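You operate a simulated robot arm through the tools that you are given. There is no shell and no other tool. Be economical: measure what you need, move in short steps, check, and stop when the job is done.

Carry out the task below with a simulated robot arm. There is one attempt and no reset: what you move stays moved.

TASK
Put things in order on the top of the tea chest. At the end: the grey weight stands where the white stone stood; the beige bamboo whisk is in the black bowl; the blue block stands where the grey weight stood; the white stone stands on top of the green stone; whatever was shut is shut again. Leave all else as you found it, and nothing knocked over.

The check looks at the end state, three seconds after you hand in, the way a careful person would. Anything else that was tipped, shoved, dropped, spilled or broken makes it a failure.

THE ROBOT
A 6-joint arm with a two-finger parallel gripper, fixed in place. Base frame: the origin is at the foot of the arm, x ahead of it, y to its left, z up; the work surface is at about z = 0. Units: mm, rad, N and s.
With the tool pointing down near the work surface it reaches from about 140 to 580 mm from the base axis. Its first joint turns from -1.152 to 1.152 rad. Payload 2.1 kg.
The tool frame sits at the grasp point between the pads (the TCP): z along the fingers, y along the line on which they close. The tips reach 30 mm beyond it. The gripper opens to 94 mm. The fingers are 28 mm wide and 10 mm thick; the gripper's body (50 by 96 mm) begins 55 mm behind the TCP.
Orientation is that of the tool frame in the base frame, as [roll, pitch, yaw] about the fixed x, y, z axes, in that order (R = Rz(yaw) Ry(pitch) Rx(roll)). With the fingers straight down and closing along the base's y, the tool's x points along the base's -x, its y along +y and its z along -z.

THE INTERFACE
- The arm moves only by the tool apply_moves. Its arguments are lists of equal length, an entry for each row: "xyz": the shift along the tool's x, y, z in mm, a list of three; "turn": the turn, a rotation vector about the tool's x, y, z in rad, a list of three; "grip": the gripper command, from -1 (shut) to 1 (fully open), values between in proportion. In form: {"xyz": [[x, y, z], ...], "turn": [[ax, ay, az], ...], "grip": [grip, ...]}. A call has 1 to 8 rows; each row is the pose to reach, as a shift and turn from the pose commanded when the call began, along the tool's axes at that moment. Rows are played at 5 a second. More than 50 mm and 0.15 rad between two rows, or a gripper value outside its range, and nothing of the call is played. A pose out of reach is approached as far as the arm can. The call stops where the force on the tool passes 40 N (or 10 N more than at its start, if that is more) or the arm is blocked; 0.2 s more then pass. The fingers move at their own pace (about 72 mm/s each) and stop on an object; they squeeze with about 26 N. The grip force told is the motor's: it shows also when the fingers shut on nothing. Time passes only in rows, and 0.2 s behind the last, so rows that repeat a pose let the fingers close. The reply holds the time, the measured pose of the TCP, the force on the tool along the base axes, the opening and the grip force, in the units named above and with some noise, and new pictures: "pictures" is both (left out), scene, wrist or none.
- Cameras (640 x 400 px; columns grow to the right, rows downward): "scene" is fixed at [53.9, -365.6, 490.3]; the picture's right is [0.80, -0.60, 0.00], its down [-0.31, -0.41, -0.86] and it looks along [0.51, 0.69, -0.51] (base axes); focal length 246 px, centre (320, 200). "wrist" rides on the gripper at [76, 14, -102] in the tool frame; the picture's right is [-0.18, 0.98, 0.00], its down [-0.75, -0.14, -0.64] and it looks along [-0.63, -0.12, 0.77] (tool axes); focal length 243 px, centre (320, 200). There is no depth. A picture from a camera that has moved, and an enlarged one, comes with that camera's place and axes in the base frame and with its lens.
- zoom(camera, box): a new picture of the part [left, top, right, bottom] of that camera's present view, enlarged. No time passes.
- close_job(): hands the job in; it is judged then, once.

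Go step by step. Nothing tells you positions but the pictures and the camera data: compare them with the known pose of the tool, close in by small moves and look again before you grip or let go. The budget is 120 turns and 170 pictures, counting those below and the enlarged ones. Unless the task says otherwise, let go and move clear before handing in.

The tools are called after "Request:" as name(argument=value, ...) on one line, values as JSON. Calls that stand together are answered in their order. apply_moves: Moves the arm, as the interface text tells. Its arguments: {"type":"object","properties":{"xyz":{"type":"array","items":{"type":"array","items":{"type":"number"}}},"turn":{"type":"array","items":{"type":"array","items":{"type":"number"}}},"grip":{"type":"array","items":{"type":"number"}},"pictures":{"type":"string","enum":["both","scene","wrist","none"]}},"required":["xyz","turn","grip"]} The other tools are called the same way: zoom (camera, box) takes an enlarged picture of a part of a camera's view; close_job () hands the job in.

At the start:

```text
clock: 0.0
eef_pos: [361.9, -72.6, 312.0]
orientation: [-3.141, 0.001, -3.141]
ft_force: [-0.1, 0.6, -0.8]
grip_width: 93.8
gripper_force: 0.0
```

scene: 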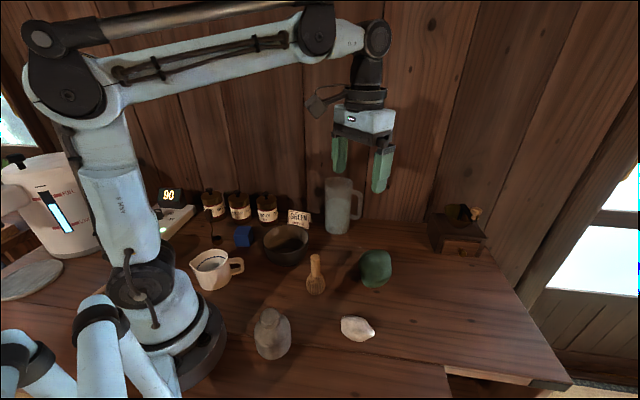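
wrist: 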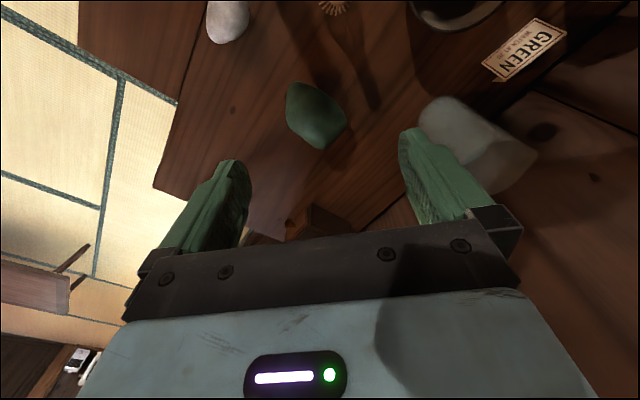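

I see the grey weight, white stone, green stone, whisk, bowl, blue block and more. I'll enlarge the scene to measure them first.

Request:
zoom(camera="scene", box=[180, 170, 340, 270])

Request:
zoom(camera="scene", box=[240, 240, 400, 370])

Request:
zoom(camera="scene", box=[400, 180, 600, 400])

```text
4.00 times, centred on (260, 220) of scene
camera zoom: at [53.9, -365.6, 490.3], right [0.8, -0.6, 0.0], down [-0.31, -0.41, -0.86], along [0.51, 0.69, -0.51], focal length 984 px, centre (560, 120)
```

zoom: 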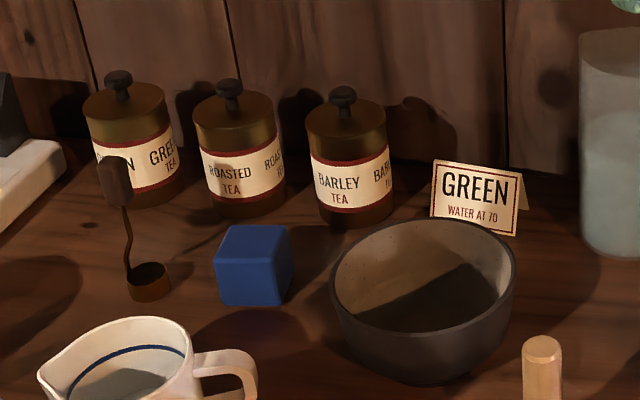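

```text
3.08 times, centred on (320, 305) of scene
camera zoom: at [53.9, -365.6, 490.3], right [0.8, -0.6, 0.0], down [-0.31, -0.41, -0.86], along [0.51, 0.69, -0.51], focal length 757 px, centre (320, -123)
```

zoom: 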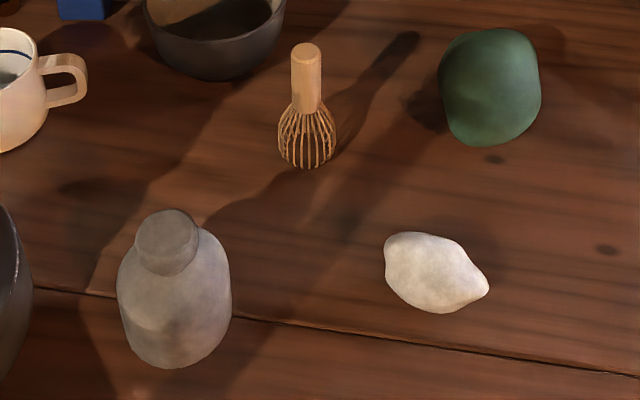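

```text
1.82 times, centred on (500, 290) of scene
camera zoom: at [53.9, -365.6, 490.3], right [0.8, -0.6, 0.0], down [-0.31, -0.41, -0.86], along [0.51, 0.69, -0.51], focal length 447 px, centre (-7, 36)
```

zoom: 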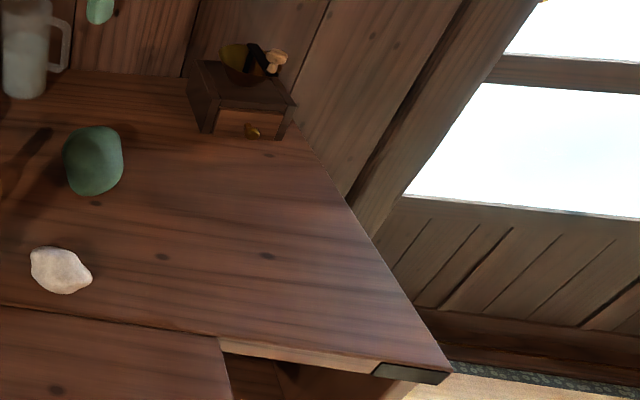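

Stone is around (285,-174), green (427,-93), whisk (279,-43), bowl (289,117), block (212,237), weight (135,-84). I'll hover above the white stone to measure it more accurately.

Request:
apply_moves(xyz=[[13, -17, 27], [26, -34, 54], [39, -51, 81], [52, -67, 108], [65, -84, 135], [77, -101, 162], [77, -101, 162]], turn=[[0, 0, 0], [0, 0, 0], [0, 0, 0], [0, 0, 0], [0, 0, 0], [0, 0, 0], [0, 0, 0]], grip=[1, 1, 1, 1, 1, 1, 1])

```text
clock: 1.6
eef_pos: [285.9, -175.2, 148.2]
orientation: [-3.141, 0.0, -3.141]
ft_force: [-0.1, -0.2, -0.3]
grip_width: 94.0
gripper_force: 0.0
camera wrist: at [208.1, -160.3, 251.1], right [0.18, 0.98, 0.0], down [0.75, -0.14, 0.64], along [0.63, -0.12, -0.77], focal length 243 px, centre (320, 200)
```

scene: 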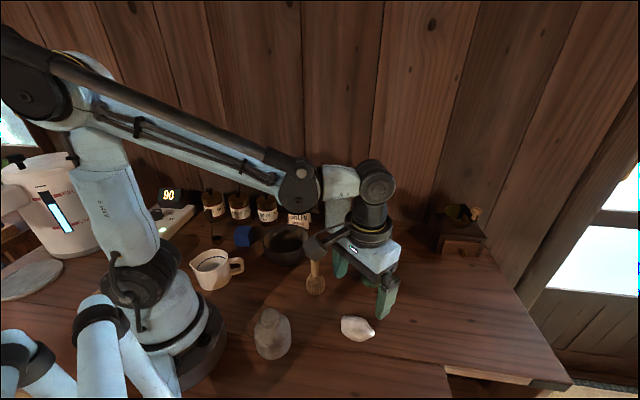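
wrist: 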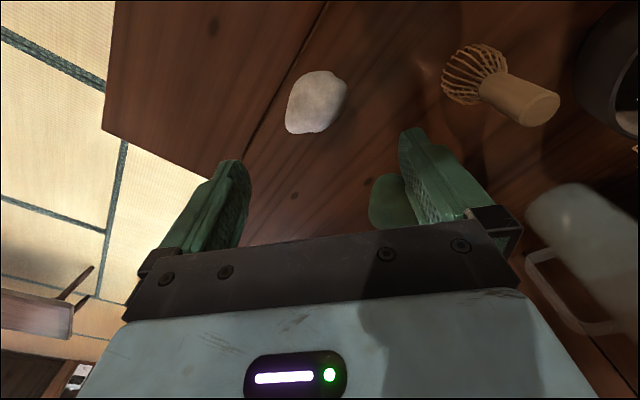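

Request:
zoom(camera="wrist", box=[256, 50, 384, 150])

```text
4.00 times, centred on (320, 100) of wrist
camera zoom: at [208.1, -160.3, 251.1], right [0.18, 0.98, 0.0], down [0.75, -0.14, 0.64], along [0.63, -0.12, -0.77], focal length 970 px, centre (320, 600)
```

zoom: 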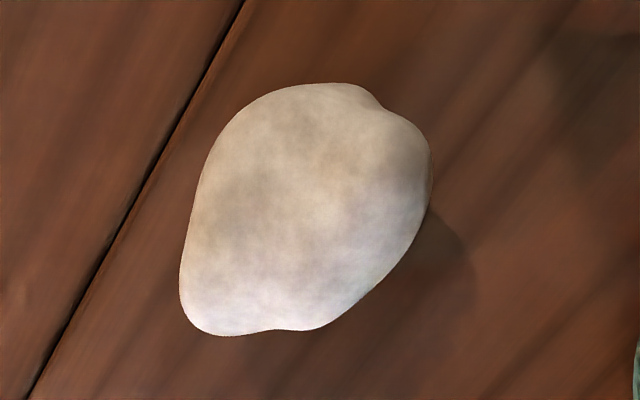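

The white stone is centred at about (285,-179), long axis along (.57,-.82), about 49 mm across the short axis. Next I view the green stone from above.

Request:
apply_moves(xyz=[[-35, 20, -5], [-70, 40, -10], [-105, 60, -15], [-140, 84, -20], [-140, 84, -20]], turn=[[0, 0, 0], [0, 0, 0], [0, 0, 0], [0, 0, 0], [0, 0, 0]], grip=[1, 1, 1, 1, 1], pictures="wrist")

Request:
zoom(camera="wrist", box=[240, 20, 400, 145])

Request:
zoom(camera="scene", box=[335, 230, 415, 300])

```text
clock: 2.8
eef_pos: [425.2, -87.6, 169.6]
orientation: [3.141, -0.001, 3.142]
ft_force: [0.9, 1.1, -0.1]
grip_width: 94.1
gripper_force: 0.0
camera wrist: at [347.2, -73.4, 270.6], right [0.18, 0.98, 0.0], down [0.75, -0.14, 0.64], along [0.63, -0.12, -0.77], focal length 243 px, centre (320, 200)
```

wrist: 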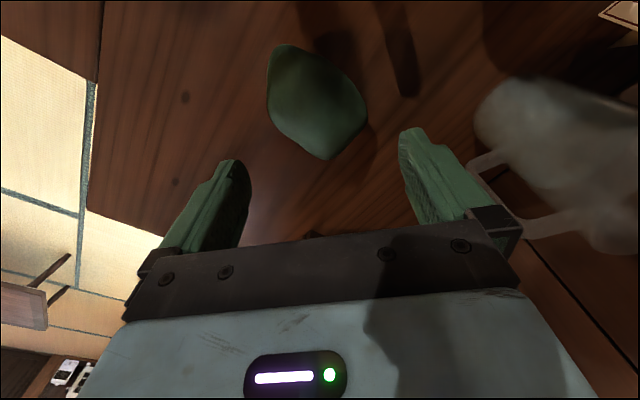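

```text
3.20 times, centred on (320, 82) of wrist
camera zoom: at [347.2, -73.4, 270.6], right [0.18, 0.98, 0.0], down [0.75, -0.14, 0.64], along [0.63, -0.12, -0.77], focal length 776 px, centre (320, 576)
```

zoom: 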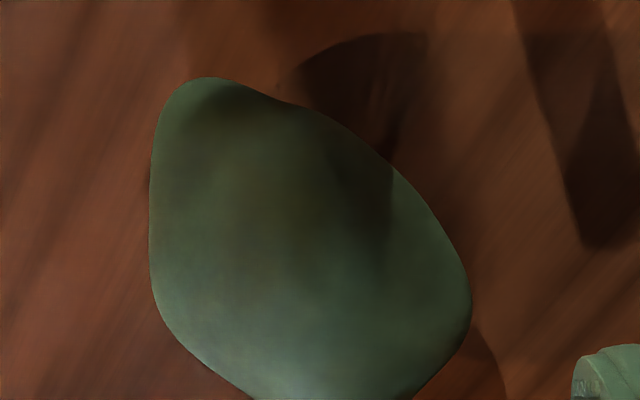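

```text
5.71 times, centred on (375, 265) of scene
camera zoom: at [53.9, -365.6, 490.3], right [0.8, -0.6, 0.0], down [-0.31, -0.41, -0.86], along [0.51, 0.69, -0.51], focal length 1406 px, centre (6, -171)
```

zoom: 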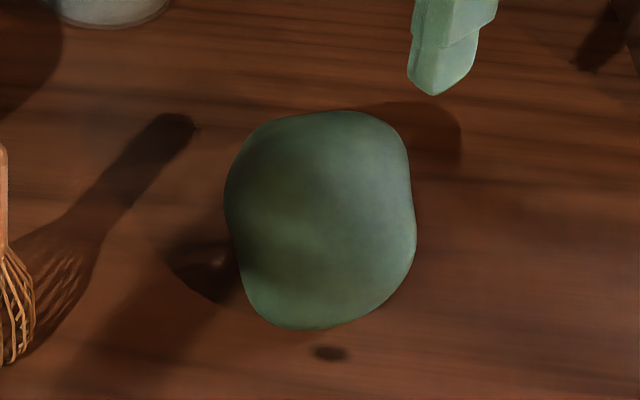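

The green stone is centred about (425,-90), rounded top around z≈60. I go back above the white stone and turn to close across its short axis.

Request:
apply_moves(xyz=[[20, -13, 3], [40, -26, 6], [60, -39, 9], [80, -52, 12], [100, -65, 15], [120, -77, 18], [140, -89, 20], [140, -89, 20]], turn=[[0, 0, 0.135], [0, 0, 0.27], [0, 0, 0.405], [0, 0, 0.54], [0, 0, 0.675], [0, 0, 0.8], [0, 0, 0.927], [0, 0, 0.927]], grip=[1, 1, 1, 1, 1, 1, 1, 1])

```text
clock: 4.6
eef_pos: [285.4, -176.9, 149.2]
orientation: [3.142, -0.002, 2.212]
ft_force: [-0.2, 0.0, 0.0]
grip_width: 93.8
gripper_force: 0.1
camera wrist: at [249.1, -108.0, 250.3], right [0.9, 0.44, 0.0], down [0.34, -0.69, 0.64], along [0.28, -0.58, -0.77], focal length 243 px, centre (320, 200)
```

scene: 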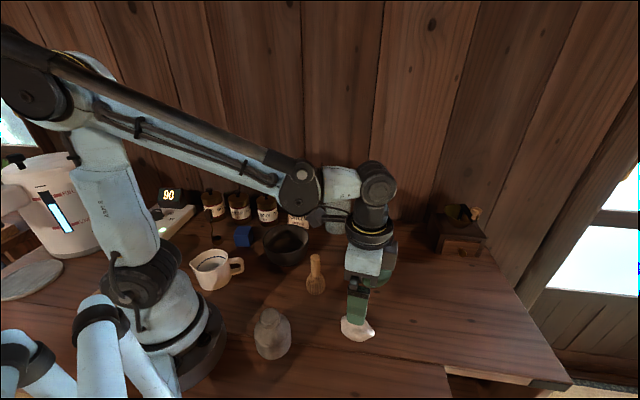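
wrist: 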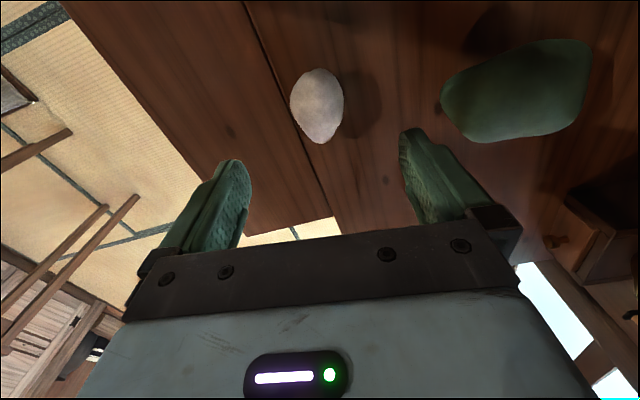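

The white stone is nicely aligned between the fingers. Descending.

Request:
apply_moves(xyz=[[0, -2, 30], [0, -2, 60], [0, -2, 85], [0, -2, 105], [0, -2, 114], [0, -2, 114]], turn=[[0, 0, 0], [0, 0, 0], [0, 0, 0], [0, 0, 0], [0, 0, 0], [0, 0, 0]], grip=[1, 1, 1, 1, 1, 1])

```text
clock: 6.0
eef_pos: [284.2, -180.4, 34.5]
orientation: [3.14, 0.0, 2.214]
ft_force: [0.7, 0.0, 0.4]
grip_width: 94.1
gripper_force: 0.1
camera wrist: at [248.4, -110.7, 135.8], right [0.9, 0.44, 0.0], down [0.34, -0.69, 0.64], along [0.28, -0.58, -0.77], focal length 243 px, centre (320, 200)
```

scene: 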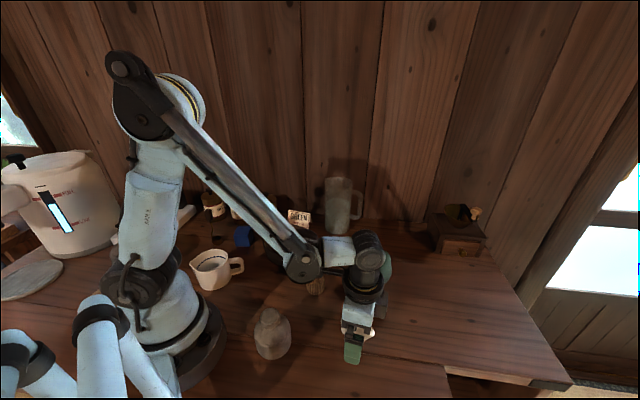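
wrist: 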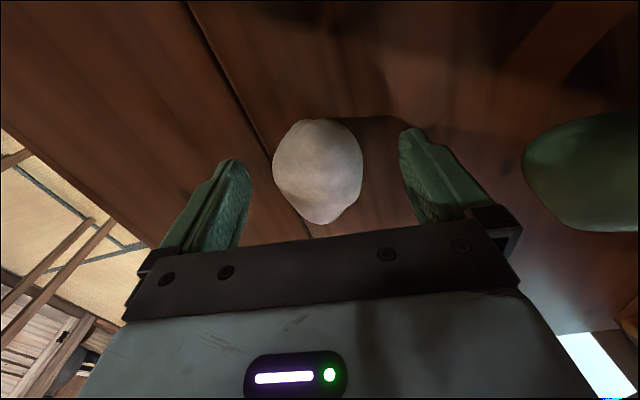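

Stone is centred at (284,-180); closing the fingers.

Request:
apply_moves(xyz=[[0, 0, 0], [0, 0, 0], [0, 0, 0], [0, 0, 0], [0, 0, -15], [0, 0, -30]], turn=[[0, 0, 0], [0, 0, 0], [0, 0, 0], [0, 0, 0], [0, 0, 0], [0, 0, 0]], grip=[-1, -1, -1, -1, -1, -1])

```text
clock: 7.4
eef_pos: [284.4, -179.7, 65.0]
orientation: [3.141, 0.0, 2.215]
ft_force: [0.4, 0.0, -1.3]
grip_width: 47.7
gripper_force: 26.0
camera wrist: at [248.5, -110.8, 167.2], right [0.9, 0.44, 0.0], down [0.34, -0.69, 0.64], along [0.28, -0.58, -0.77], focal length 243 px, centre (320, 200)
```

scene: 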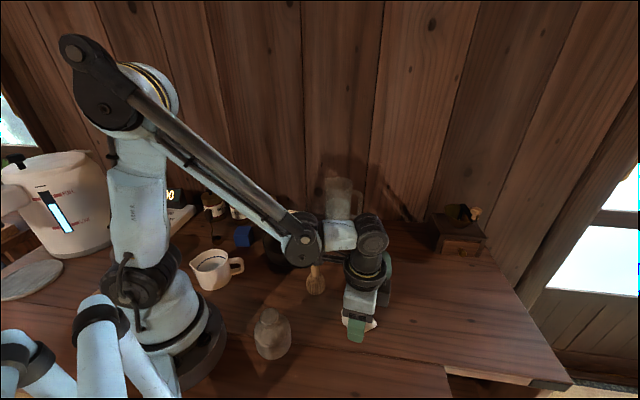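
wrist: 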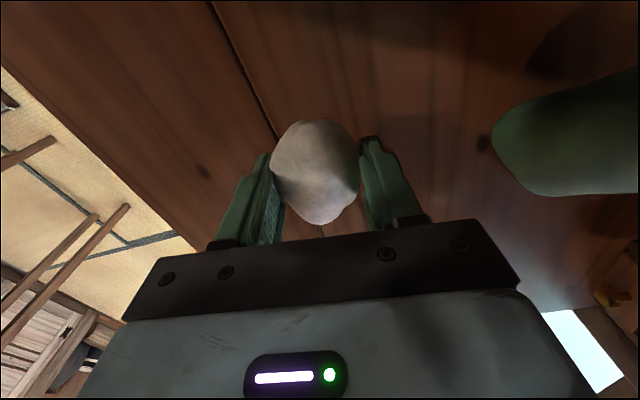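

Grasped (47.7 mm). Raising and carrying above the green stone.

Request:
apply_moves(xyz=[[0, 0, -35], [0, 0, -70], [-3, 35, -85], [-6, 70, -85], [-9, 105, -85], [-11, 140, -85], [-12.6, 166.8, -85], [-12.6, 166.8, -85]], turn=[[0, 0, 0], [0, 0, 0], [0, 0, 0], [0, 0, 0], [0, 0, 0], [0, 0, 0], [0, 0, 0], [0, 0, 0]], grip=[-1, -1, -1, -1, -1, -1, -1, -1])

Request:
zoom(camera="scene", box=[310, 200, 430, 310])

```text
clock: 9.2
eef_pos: [424.8, -92.7, 151.2]
orientation: [3.141, -0.001, 2.215]
ft_force: [-0.2, -0.4, -2.3]
grip_width: 47.5
gripper_force: 26.1
camera wrist: at [388.7, -22.1, 253.0], right [0.9, 0.44, 0.0], down [0.34, -0.69, 0.64], along [0.28, -0.58, -0.77], focal length 243 px, centre (320, 200)
```

scene: 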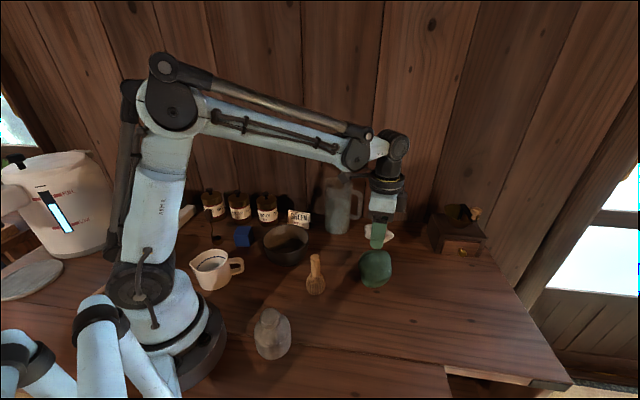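
wrist: 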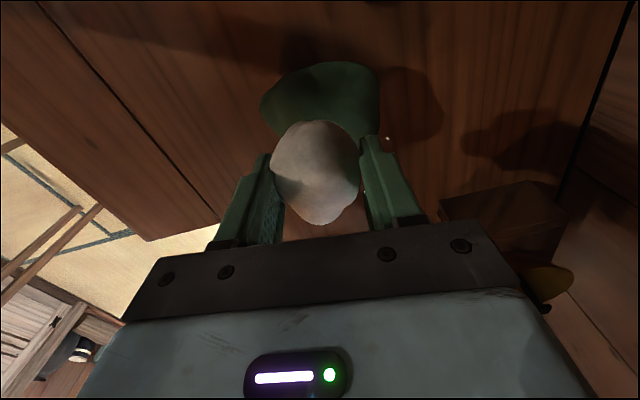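

```text
3.64 times, centred on (370, 255) of scene
camera zoom: at [53.9, -365.6, 490.3], right [0.8, -0.6, 0.0], down [-0.31, -0.41, -0.86], along [0.51, 0.69, -0.51], focal length 894 px, centre (138, 0)
```

zoom: 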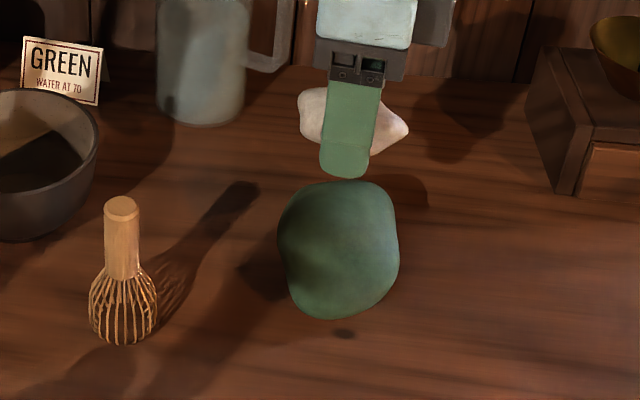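

Request:
apply_moves(xyz=[[0, 0, 15], [0, 0, 30], [0, 0, 40], [0, 0, 40]], turn=[[0, 0, 0], [0, 0, 0], [0, 0, 0], [0, 0, 0]], grip=[-1, -1, -1, -1], pictures="wrist")

Request:
zoom(camera="scene", box=[335, 220, 415, 300])

```text
clock: 10.2
eef_pos: [424.8, -88.9, 110.2]
orientation: [-3.141, 0.0, 2.216]
ft_force: [0.0, 1.0, -1.2]
grip_width: 47.7
gripper_force: 25.8
camera wrist: at [388.6, -20.0, 211.9], right [0.9, 0.44, 0.0], down [0.34, -0.69, 0.64], along [0.28, -0.58, -0.77], focal length 243 px, centre (320, 200)
```

wrist: 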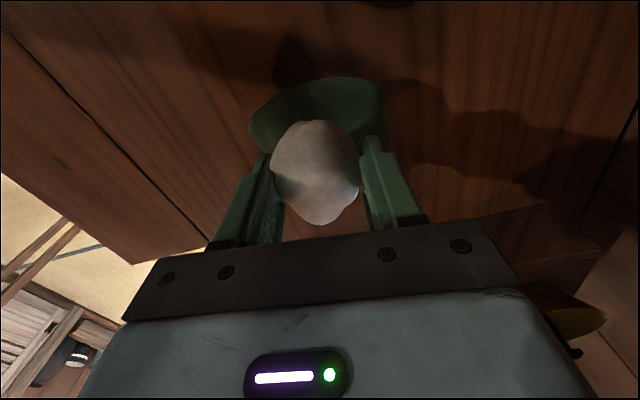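

```text
5.00 times, centred on (375, 260) of scene
camera zoom: at [53.9, -365.6, 490.3], right [0.8, -0.6, 0.0], down [-0.31, -0.41, -0.86], along [0.51, 0.69, -0.51], focal length 1230 px, centre (45, -100)
```

zoom: 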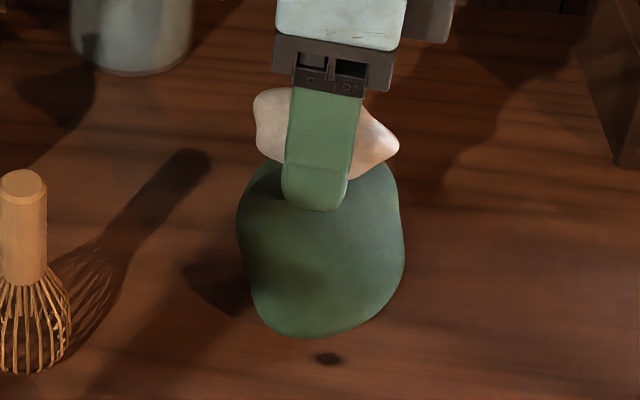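

Still clear by a bit. Lowering in small steps while watching force.

Request:
apply_moves(xyz=[[0, 0, 5], [0, 0, 10], [0, 0, 10]], turn=[[0, 0, 0], [0, 0, 0], [0, 0, 0]], grip=[-1, -1, -1], pictures="none")

```text
clock: 11.0
eef_pos: [424.8, -90.1, 100.6]
orientation: [3.14, 0.0, 2.216]
ft_force: [-0.6, 1.2, 20.6]
grip_width: 47.5
gripper_force: 25.6
```

Contact (20 N) near TCP z≈101. I back off a little and look.

Request:
apply_moves(xyz=[[0, 0, -1.5], [0, 0, -1.5]], turn=[[0, 0, 0], [0, 0, 0]], grip=[-1, -1], pictures="wrist")

Request:
zoom(camera="scene", box=[335, 220, 415, 300])

```text
clock: 11.6
eef_pos: [424.0, -89.9, 101.7]
orientation: [-3.141, -0.002, 2.214]
ft_force: [0.3, -0.2, -0.2]
grip_width: 47.3
gripper_force: 25.6
camera wrist: at [389.2, -20.5, 203.0], right [0.9, 0.44, 0.0], down [0.34, -0.69, 0.64], along [0.28, -0.58, -0.77], focal length 243 px, centre (320, 200)
```

wrist: 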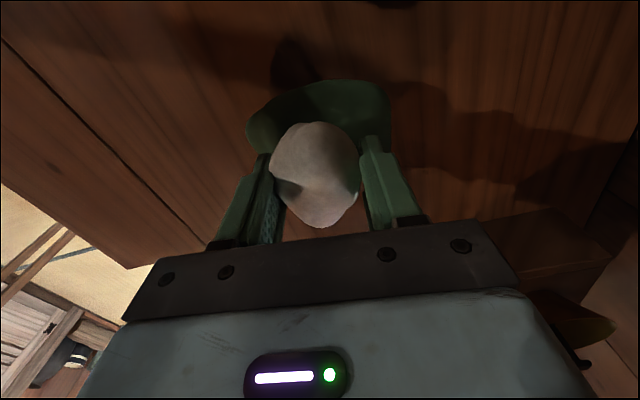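

```text
5.00 times, centred on (375, 260) of scene
camera zoom: at [53.9, -365.6, 490.3], right [0.8, -0.6, 0.0], down [-0.31, -0.41, -0.86], along [0.51, 0.69, -0.51], focal length 1230 px, centre (45, -100)
```

zoom: 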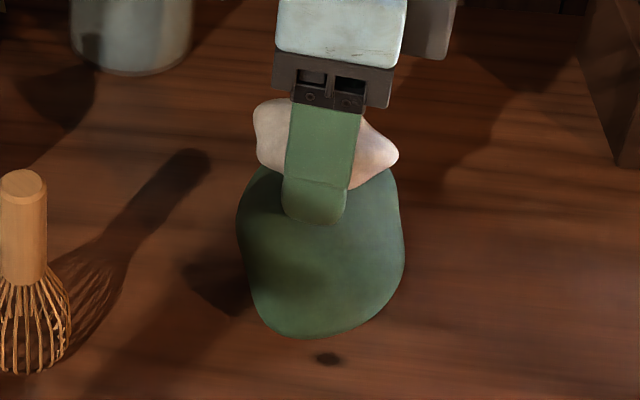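

Just touching. I open slightly to see whether it rests stably.

Request:
apply_moves(xyz=[[0, 0, 0.5], [0, 0, 0.5], [0, 0, 0.5], [0, 0, 0.5]], turn=[[0, 0, 0], [0, 0, 0], [0, 0, 0], [0, 0, 0]], grip=[-1, 0.06, 0.1, 0.1], pictures="wrist")

Request:
zoom(camera="scene", box=[335, 220, 415, 300])

```text
clock: 12.6
eef_pos: [424.9, -89.1, 101.2]
orientation: [3.141, 0.001, 2.214]
ft_force: [0.2, 0.4, 0.8]
grip_width: 51.4
gripper_force: 0.0
camera wrist: at [388.9, -20.1, 202.7], right [0.9, 0.44, 0.0], down [0.34, -0.69, 0.64], along [0.28, -0.58, -0.77], focal length 243 px, centre (320, 200)
```

wrist: 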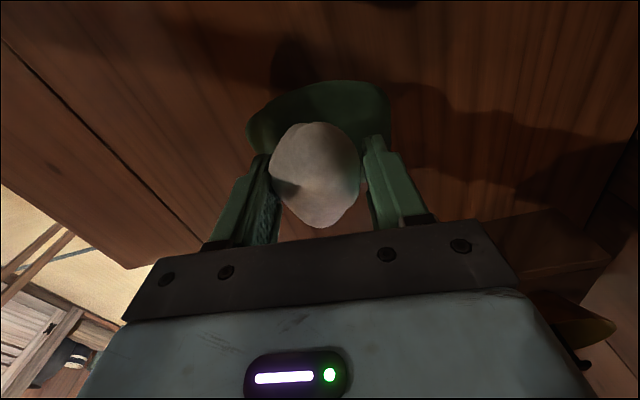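

```text
5.00 times, centred on (375, 260) of scene
camera zoom: at [53.9, -365.6, 490.3], right [0.8, -0.6, 0.0], down [-0.31, -0.41, -0.86], along [0.51, 0.69, -0.51], focal length 1230 px, centre (45, -100)
```

zoom: 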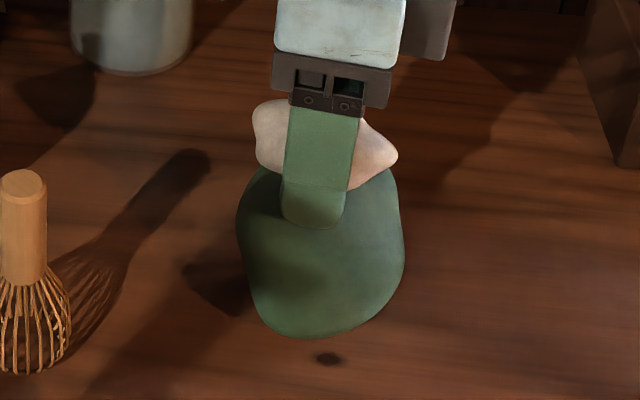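

It stays. Opening further and waiting a moment.

Request:
apply_moves(xyz=[[0, 0, 0], [0, 0, 0], [0, 0, 0], [0, 0, 0], [0, 0, 0]], turn=[[0, 0, 0], [0, 0, 0], [0, 0, 0], [0, 0, 0], [0, 0, 0]], grip=[0.2, 0.3, 0.4, 0.5, 0.5], pictures="wrist")

Request:
zoom(camera="scene", box=[335, 220, 415, 300])

```text
clock: 13.8
eef_pos: [425.1, -89.3, 99.5]
orientation: [-3.141, 0.0, 2.215]
ft_force: [0.1, 0.0, 0.6]
grip_width: 70.5
gripper_force: 0.1
camera wrist: at [389.0, -20.1, 202.7], right [0.9, 0.44, 0.0], down [0.34, -0.69, 0.64], along [0.28, -0.58, -0.77], focal length 243 px, centre (320, 200)
```

wrist: 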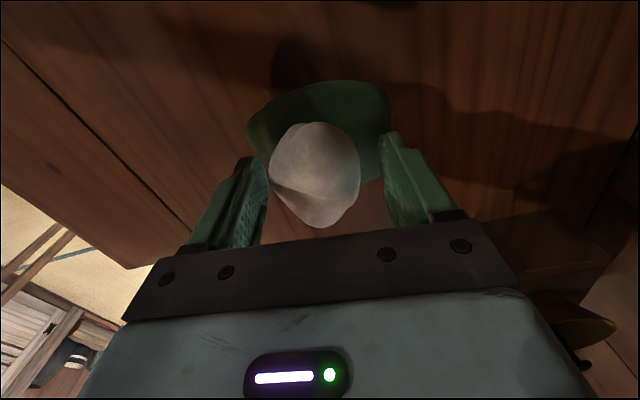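

```text
5.00 times, centred on (375, 260) of scene
camera zoom: at [53.9, -365.6, 490.3], right [0.8, -0.6, 0.0], down [-0.31, -0.41, -0.86], along [0.51, 0.69, -0.51], focal length 1230 px, centre (45, -100)
```

zoom: 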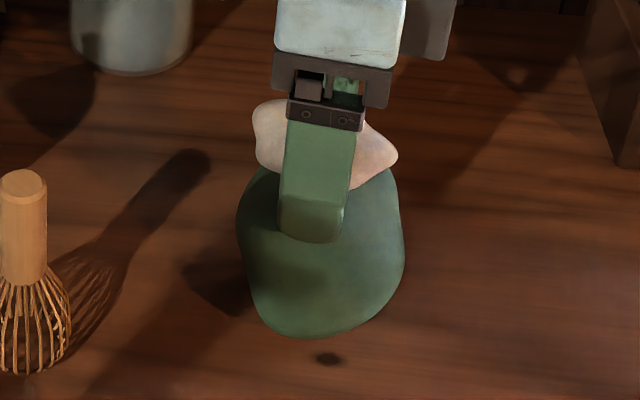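

Stable. I raise clear, turn a bit, and travel toward the weight.

Request:
apply_moves(xyz=[[0, 0, -20], [0, 0, -50], [0, 0, -85], [0, 0, -110], [0, 0, -110]], turn=[[0, 0, 0], [0, 0, 0], [0, 0, 0.12], [0, 0, 0.24], [0, 0, 0.36]], grip=[0.6, 0.7, 0.8, 1, 1], pictures="scene")

Request:
zoom(camera="scene", box=[335, 220, 415, 300])

```text
clock: 15.0
eef_pos: [426.4, -88.4, 213.3]
orientation: [3.14, 0.001, 1.853]
ft_force: [0.2, 0.0, 0.2]
grip_width: 94.1
gripper_force: 0.0
```

scene: 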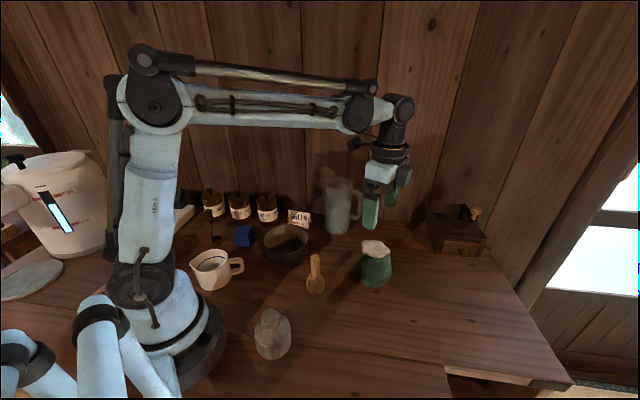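

```text
5.00 times, centred on (375, 260) of scene
camera zoom: at [53.9, -365.6, 490.3], right [0.8, -0.6, 0.0], down [-0.31, -0.41, -0.86], along [0.51, 0.69, -0.51], focal length 1230 px, centre (45, -100)
```

zoom: 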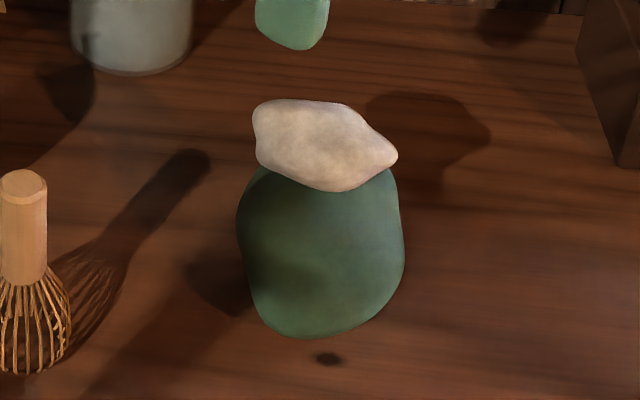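

The white stone rests well. Travelling over the weight.

Request:
apply_moves(xyz=[[12, -38, 0], [24, -76, 0], [36, -114, 0], [48, -152, 0], [60, -190, 0], [72, -228, 0], [84.2, -267.1, 0], [84.2, -267.1, 0]], turn=[[0, 0, 0.05], [0, 0, 0.1], [0, 0, 0.15], [0, 0, 0.2], [0, 0, 0.24], [0, 0, 0.284], [0, 0, 0.284], [0, 0, 0.284]], grip=[1, 1, 1, 1, 1, 1, 1, 1])

```text
clock: 16.8
eef_pos: [145.5, -82.4, 212.0]
orientation: [3.139, 0.0, 1.571]
ft_force: [-0.5, -0.2, -1.3]
grip_width: 93.9
gripper_force: 0.0
camera wrist: at [158.4, -6.9, 313.6], right [0.98, -0.18, 0.0], down [-0.14, -0.75, 0.64], along [-0.12, -0.63, -0.77], focal length 243 px, centre (320, 200)
```

scene: 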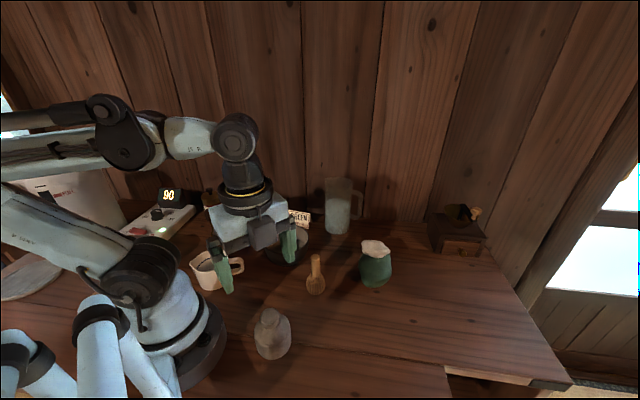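
wrist: 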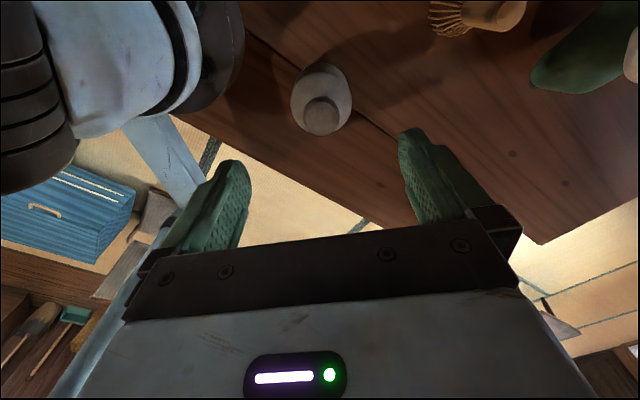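

Weight centre is about (143,-91), diameter ~68 mm, top ~95 mm. I centre and descend partway.

Request:
apply_moves(xyz=[[-4, -1, 20], [-7.5, -2, 45], [-7.5, -2, 70], [-7.5, -2, 80], [-7.5, -2, 80]], turn=[[0, 0, 0], [0, 0, 0], [0, 0, 0], [0, 0, 0], [0, 0, 0]], grip=[1, 1, 1, 1, 1])

Request:
zoom(camera="scene", box=[180, 230, 340, 380])

```text
clock: 18.0
eef_pos: [141.8, -91.8, 130.5]
orientation: [-3.141, 0.001, 1.571]
ft_force: [-0.9, 0.0, 0.6]
grip_width: 94.0
gripper_force: 0.0
camera wrist: at [155.5, -15.6, 231.9], right [0.98, -0.18, 0.0], down [-0.14, -0.75, 0.64], along [-0.12, -0.63, -0.77], focal length 243 px, centre (320, 200)
```

scene: 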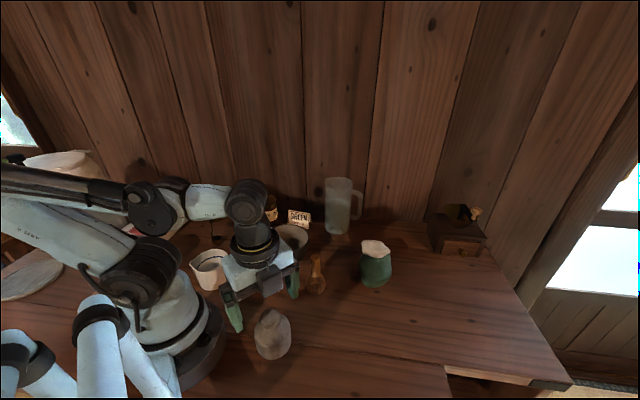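
wrist: 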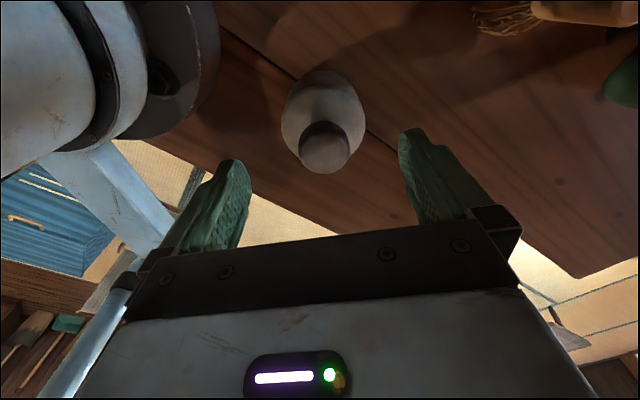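

```text
2.67 times, centred on (260, 305) of scene
camera zoom: at [53.9, -365.6, 490.3], right [0.8, -0.6, 0.0], down [-0.31, -0.41, -0.86], along [0.51, 0.69, -0.51], focal length 656 px, centre (480, -80)
```

zoom: 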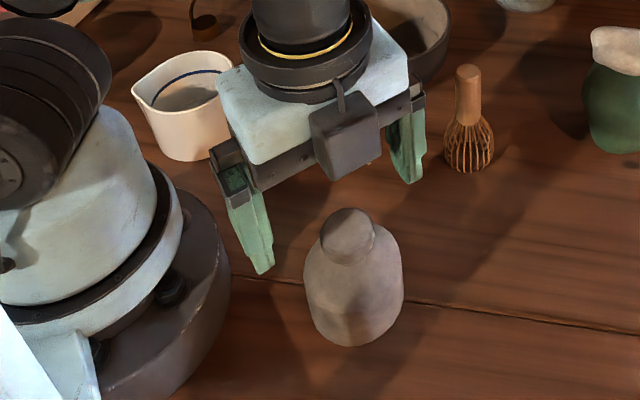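

Request:
apply_moves(xyz=[[2, 2, 20], [2, 2, 40], [2, 2, 60], [2, 2, 72], [2, 2, 76], [2, 2, 76]], turn=[[0, 0, 0], [0, 0, 0], [0, 0, 0], [0, 0, 0], [0, 0, 0], [0, 0, 0]], grip=[1, 1, 1, 1, 1, 1])

Request:
zoom(camera="scene", box=[180, 230, 340, 380])

```text
clock: 19.4
eef_pos: [144.6, -88.4, 54.8]
orientation: [-3.141, 0.0, 1.571]
ft_force: [-0.7, 0.8, -0.6]
grip_width: 94.1
gripper_force: 0.0
camera wrist: at [156.7, -12.6, 156.5], right [0.98, -0.18, 0.0], down [-0.14, -0.75, 0.64], along [-0.12, -0.63, -0.77], focal length 243 px, centre (320, 200)
```

scene: 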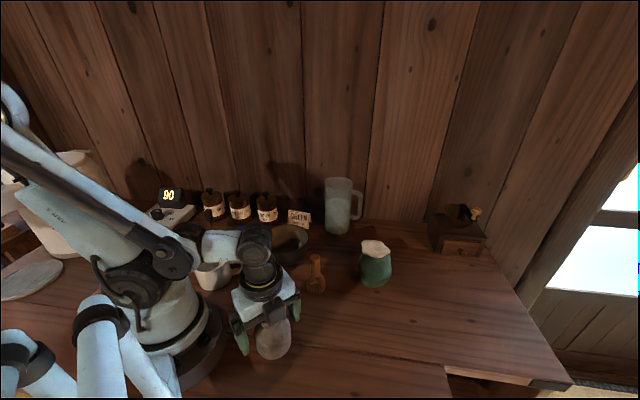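
wrist: 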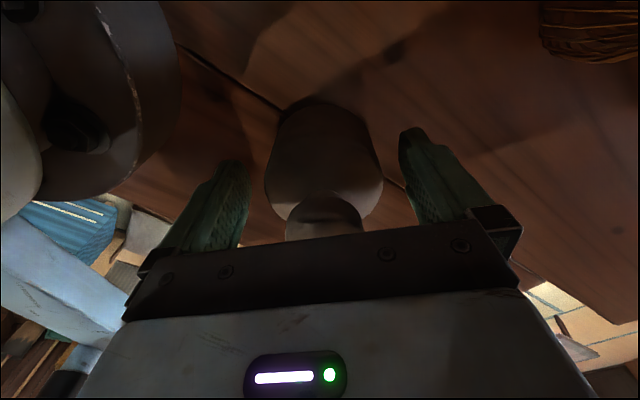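

```text
2.67 times, centred on (260, 305) of scene
camera zoom: at [53.9, -365.6, 490.3], right [0.8, -0.6, 0.0], down [-0.31, -0.41, -0.86], along [0.51, 0.69, -0.51], focal length 656 px, centre (480, -80)
```

zoom: 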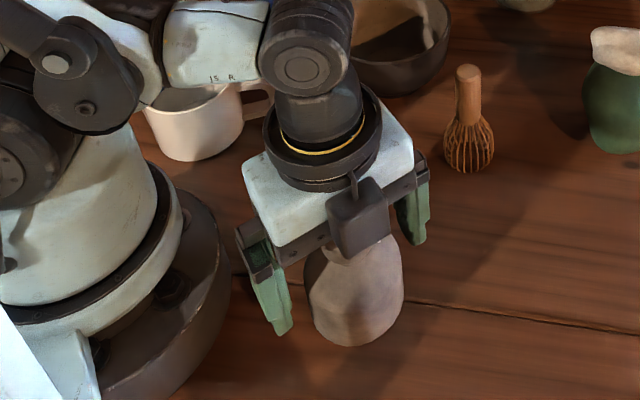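

The weight is well centred. Closing and lifting slightly.

Request:
apply_moves(xyz=[[0, 0, 0], [0, 0, 0], [0, 0, 0], [0, 0, 0], [0, 0, -5], [0, 0, -15], [0, 0, -15]], turn=[[0, 0, 0], [0, 0, 0], [0, 0, 0], [0, 0, 0], [0, 0, 0], [0, 0, 0], [0, 0, 0]], grip=[-1, -1, -1, -1, -1, -1, -1])

```text
clock: 21.0
eef_pos: [144.8, -87.7, 70.1]
orientation: [-3.141, 0.0, 1.57]
ft_force: [0.3, -0.4, -11.3]
grip_width: 68.1
gripper_force: 26.0
camera wrist: at [157.0, -12.8, 171.5], right [0.98, -0.18, 0.0], down [-0.14, -0.75, 0.64], along [-0.12, -0.63, -0.77], focal length 243 px, centre (320, 200)
```

scene: 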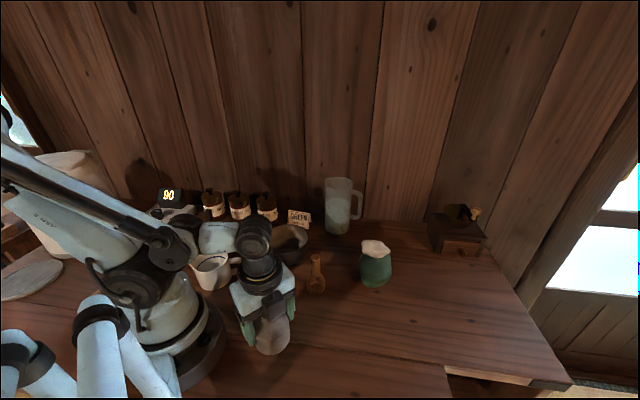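
wrist: 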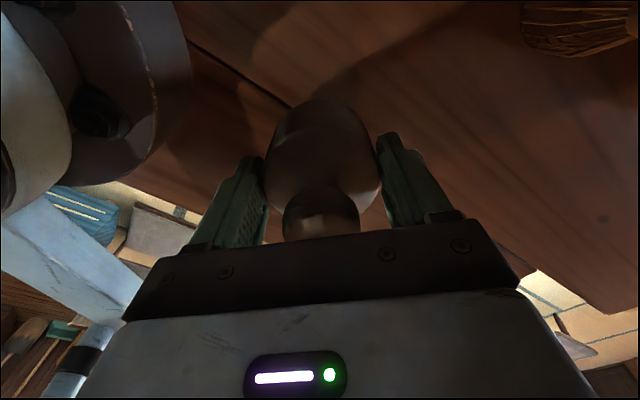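

Held, ~1.15 kg. I lift a bit more and carry it slowly toward the white stone's old spot (284,-180).

Request:
apply_moves(xyz=[[0, 0, -10], [-8, 12, -15], [-20, 30, -15], [-34, 51, -15], [-48, 73, -15], [-62, 95, -15], [-76, 116, -15], [-76, 116, -15]], turn=[[0, 0, 0], [0, 0, 0], [0, 0, 0], [0, 0, 0], [0, 0, 0], [0, 0, 0], [0, 0, 0], [0, 0, 0]], grip=[-1, -1, -1, -1, -1, -1, -1, -1])

Request:
zoom(camera="scene", box=[270, 220, 430, 370])

```text
clock: 22.8
eef_pos: [259.9, -164.9, 87.2]
orientation: [3.141, 0.0, 1.57]
ft_force: [0.2, 0.2, -11.9]
grip_width: 67.9
gripper_force: 26.6
camera wrist: at [272.6, -89.3, 188.7], right [0.98, -0.18, 0.0], down [-0.14, -0.75, 0.64], along [-0.12, -0.63, -0.77], focal length 243 px, centre (320, 200)
```

scene: 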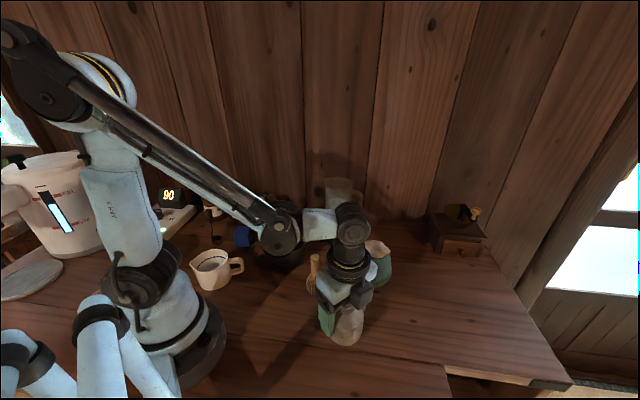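
wrist: 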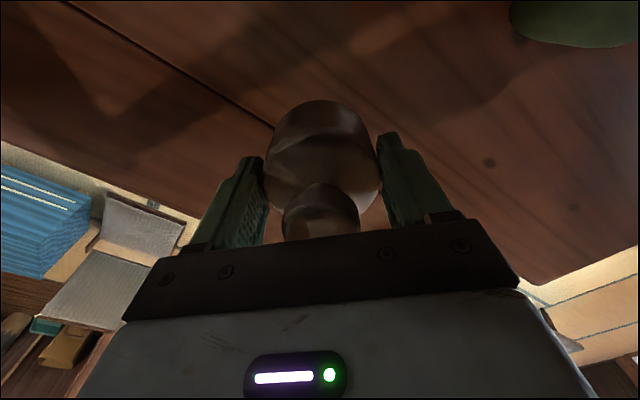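

```text
2.67 times, centred on (350, 295) of scene
camera zoom: at [53.9, -365.7, 490.3], right [0.8, -0.6, 0.0], down [-0.31, -0.41, -0.86], along [0.51, 0.69, -0.51], focal length 656 px, centre (240, -53)
```

zoom: 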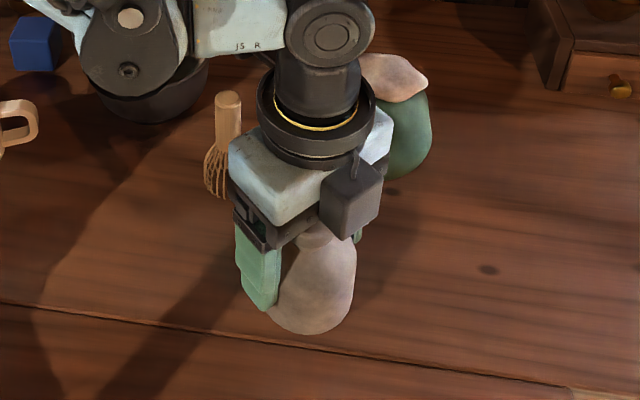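

Request:
apply_moves(xyz=[[-8, 12, 0], [-16, 24, 0], [-16, 24, 0], [-16, 24, 12], [-16, 24, 22], [-16, 24, 26], [-16, 24, 26]], turn=[[0, 0, 0], [0, 0, 0], [0, 0, 0], [0, 0, 0], [0, 0, 0], [0, 0, 0], [0, 0, 0]], grip=[-1, -1, -1, -1, -1, -1, -1])

Request:
zoom(camera="scene", box=[290, 240, 420, 370])

```text
clock: 24.4
eef_pos: [284.9, -181.8, 59.3]
orientation: [3.14, 0.0, 1.571]
ft_force: [-1.0, -0.1, -11.5]
grip_width: 68.0
gripper_force: 26.1
camera wrist: at [297.9, -104.7, 161.5], right [0.98, -0.18, 0.0], down [-0.14, -0.75, 0.64], along [-0.12, -0.63, -0.77], focal length 243 px, centre (320, 200)
```

scene: 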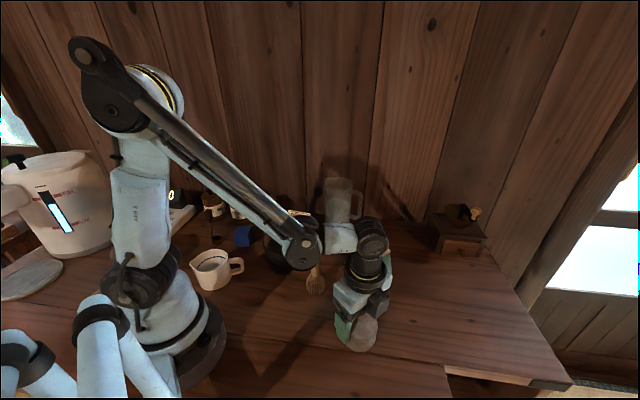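
wrist: 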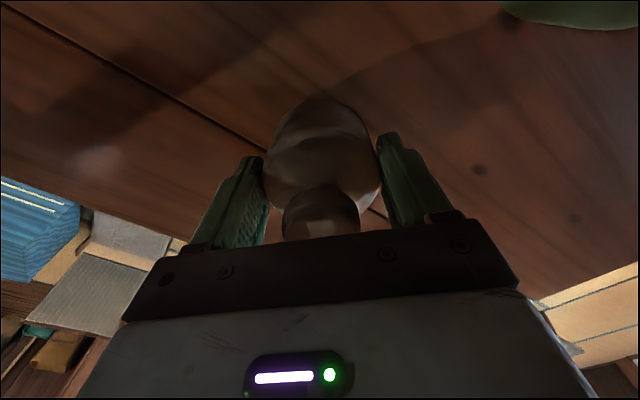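

```text
3.08 times, centred on (355, 305) of scene
camera zoom: at [53.9, -365.6, 490.3], right [0.8, -0.6, 0.0], down [-0.31, -0.41, -0.86], along [0.51, 0.69, -0.51], focal length 757 px, centre (212, -123)
```

zoom: 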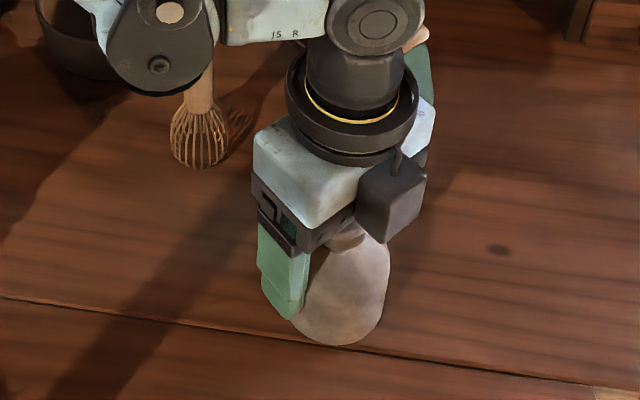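

Request:
apply_moves(xyz=[[0, 0, 2], [0, 0, 3.5], [0, 0, 3.5]], turn=[[0, 0, 0], [0, 0, 0], [0, 0, 0]], grip=[-1, -1, -1], pictures="none")

```text
clock: 25.2
eef_pos: [286.7, -181.7, 56.8]
orientation: [3.14, 0.002, 1.57]
ft_force: [1.7, -5.7, 13.4]
grip_width: 68.0
gripper_force: 25.7
```

In contact with the top. Opening gently.

Request:
apply_moves(xyz=[[0, 0, -0.5], [0, 0, -0.5], [0, 0, -0.5], [0, 0, -0.5], [0, 0, -0.5]], turn=[[0, 0, 0], [0, 0, 0], [0, 0, 0], [0, 0, 0], [0, 0, 0]], grip=[0.4, 0.5, 0.7, 1, 1])

Request:
zoom(camera="scene", box=[290, 240, 420, 370])

```text
clock: 26.4
eef_pos: [285.5, -180.4, 56.9]
orientation: [3.142, 0.001, 1.573]
ft_force: [0.4, -0.1, -0.5]
grip_width: 94.1
gripper_force: 0.1
camera wrist: at [297.7, -104.9, 158.5], right [0.98, -0.18, 0.0], down [-0.14, -0.75, 0.64], along [-0.12, -0.63, -0.77], focal length 243 px, centre (320, 200)
```

scene: 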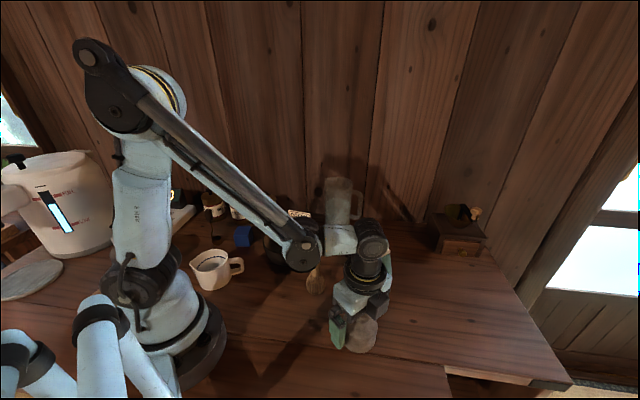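
wrist: 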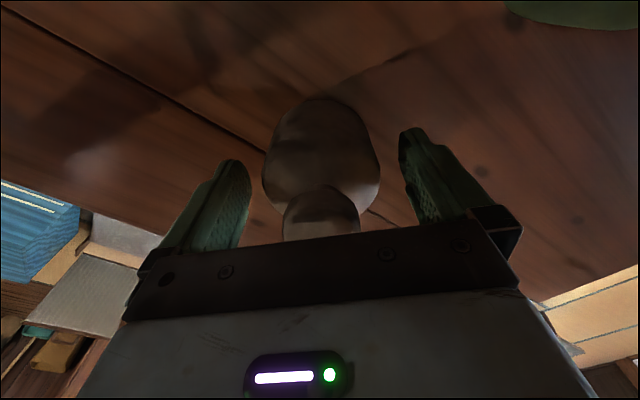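

```text
3.08 times, centred on (355, 305) of scene
camera zoom: at [53.9, -365.6, 490.3], right [0.8, -0.6, 0.0], down [-0.31, -0.41, -0.86], along [0.51, 0.69, -0.51], focal length 757 px, centre (212, -123)
```

zoom: 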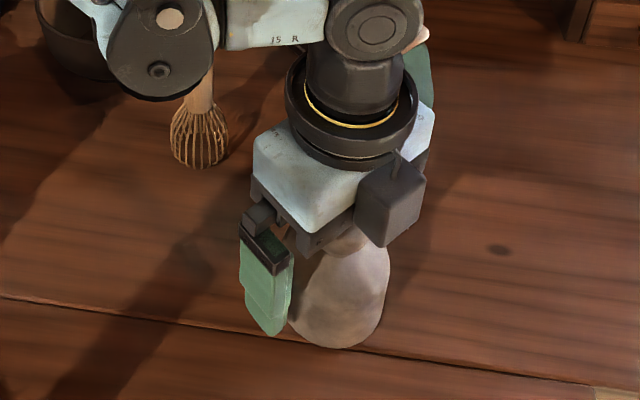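

Released upright. Raising straight up and checking where it stands.

Request:
apply_moves(xyz=[[0, 0, -25], [0, 0, -60], [0, 0, -95], [0, 0, -120], [0, 0, -145], [0, 0, -145]], turn=[[0, 0, 0], [0, 0, 0], [0, 0, 0], [0, 0, 0], [0, 0, 0], [0, 0, 0]], grip=[1, 1, 1, 1, 1, 1])

Request:
zoom(camera="scene", box=[270, 240, 400, 370])

```text
clock: 27.8
eef_pos: [285.9, -183.0, 200.9]
orientation: [3.141, -0.001, 1.569]
ft_force: [0.0, 0.4, 0.0]
grip_width: 94.2
gripper_force: 0.1
camera wrist: at [297.3, -106.1, 302.4], right [0.98, -0.18, 0.0], down [-0.14, -0.75, 0.64], along [-0.12, -0.63, -0.77], focal length 243 px, centre (320, 200)
```

scene: 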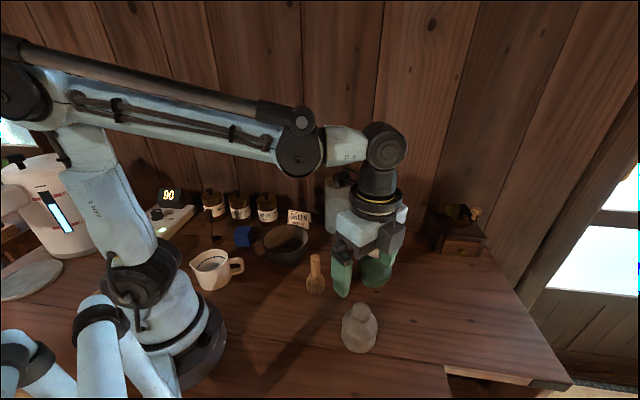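
wrist: 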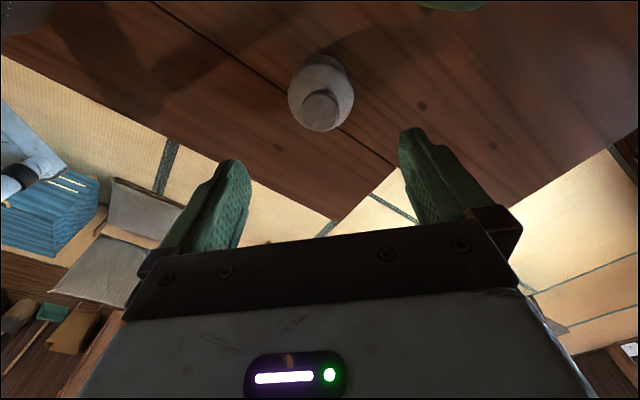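

```text
3.08 times, centred on (335, 305) of scene
camera zoom: at [53.9, -365.6, 490.3], right [0.8, -0.6, 0.0], down [-0.31, -0.41, -0.86], along [0.51, 0.69, -0.51], focal length 757 px, centre (274, -123)
```

zoom: 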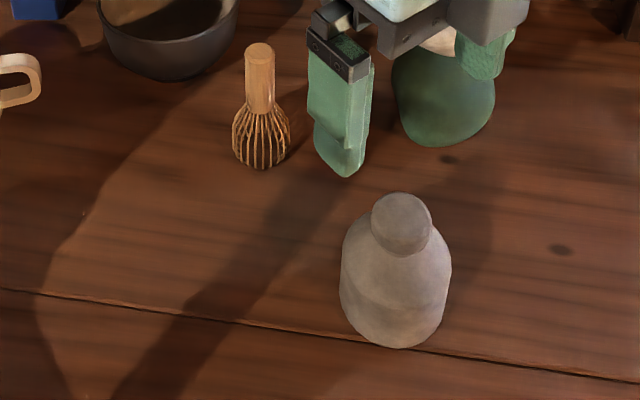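

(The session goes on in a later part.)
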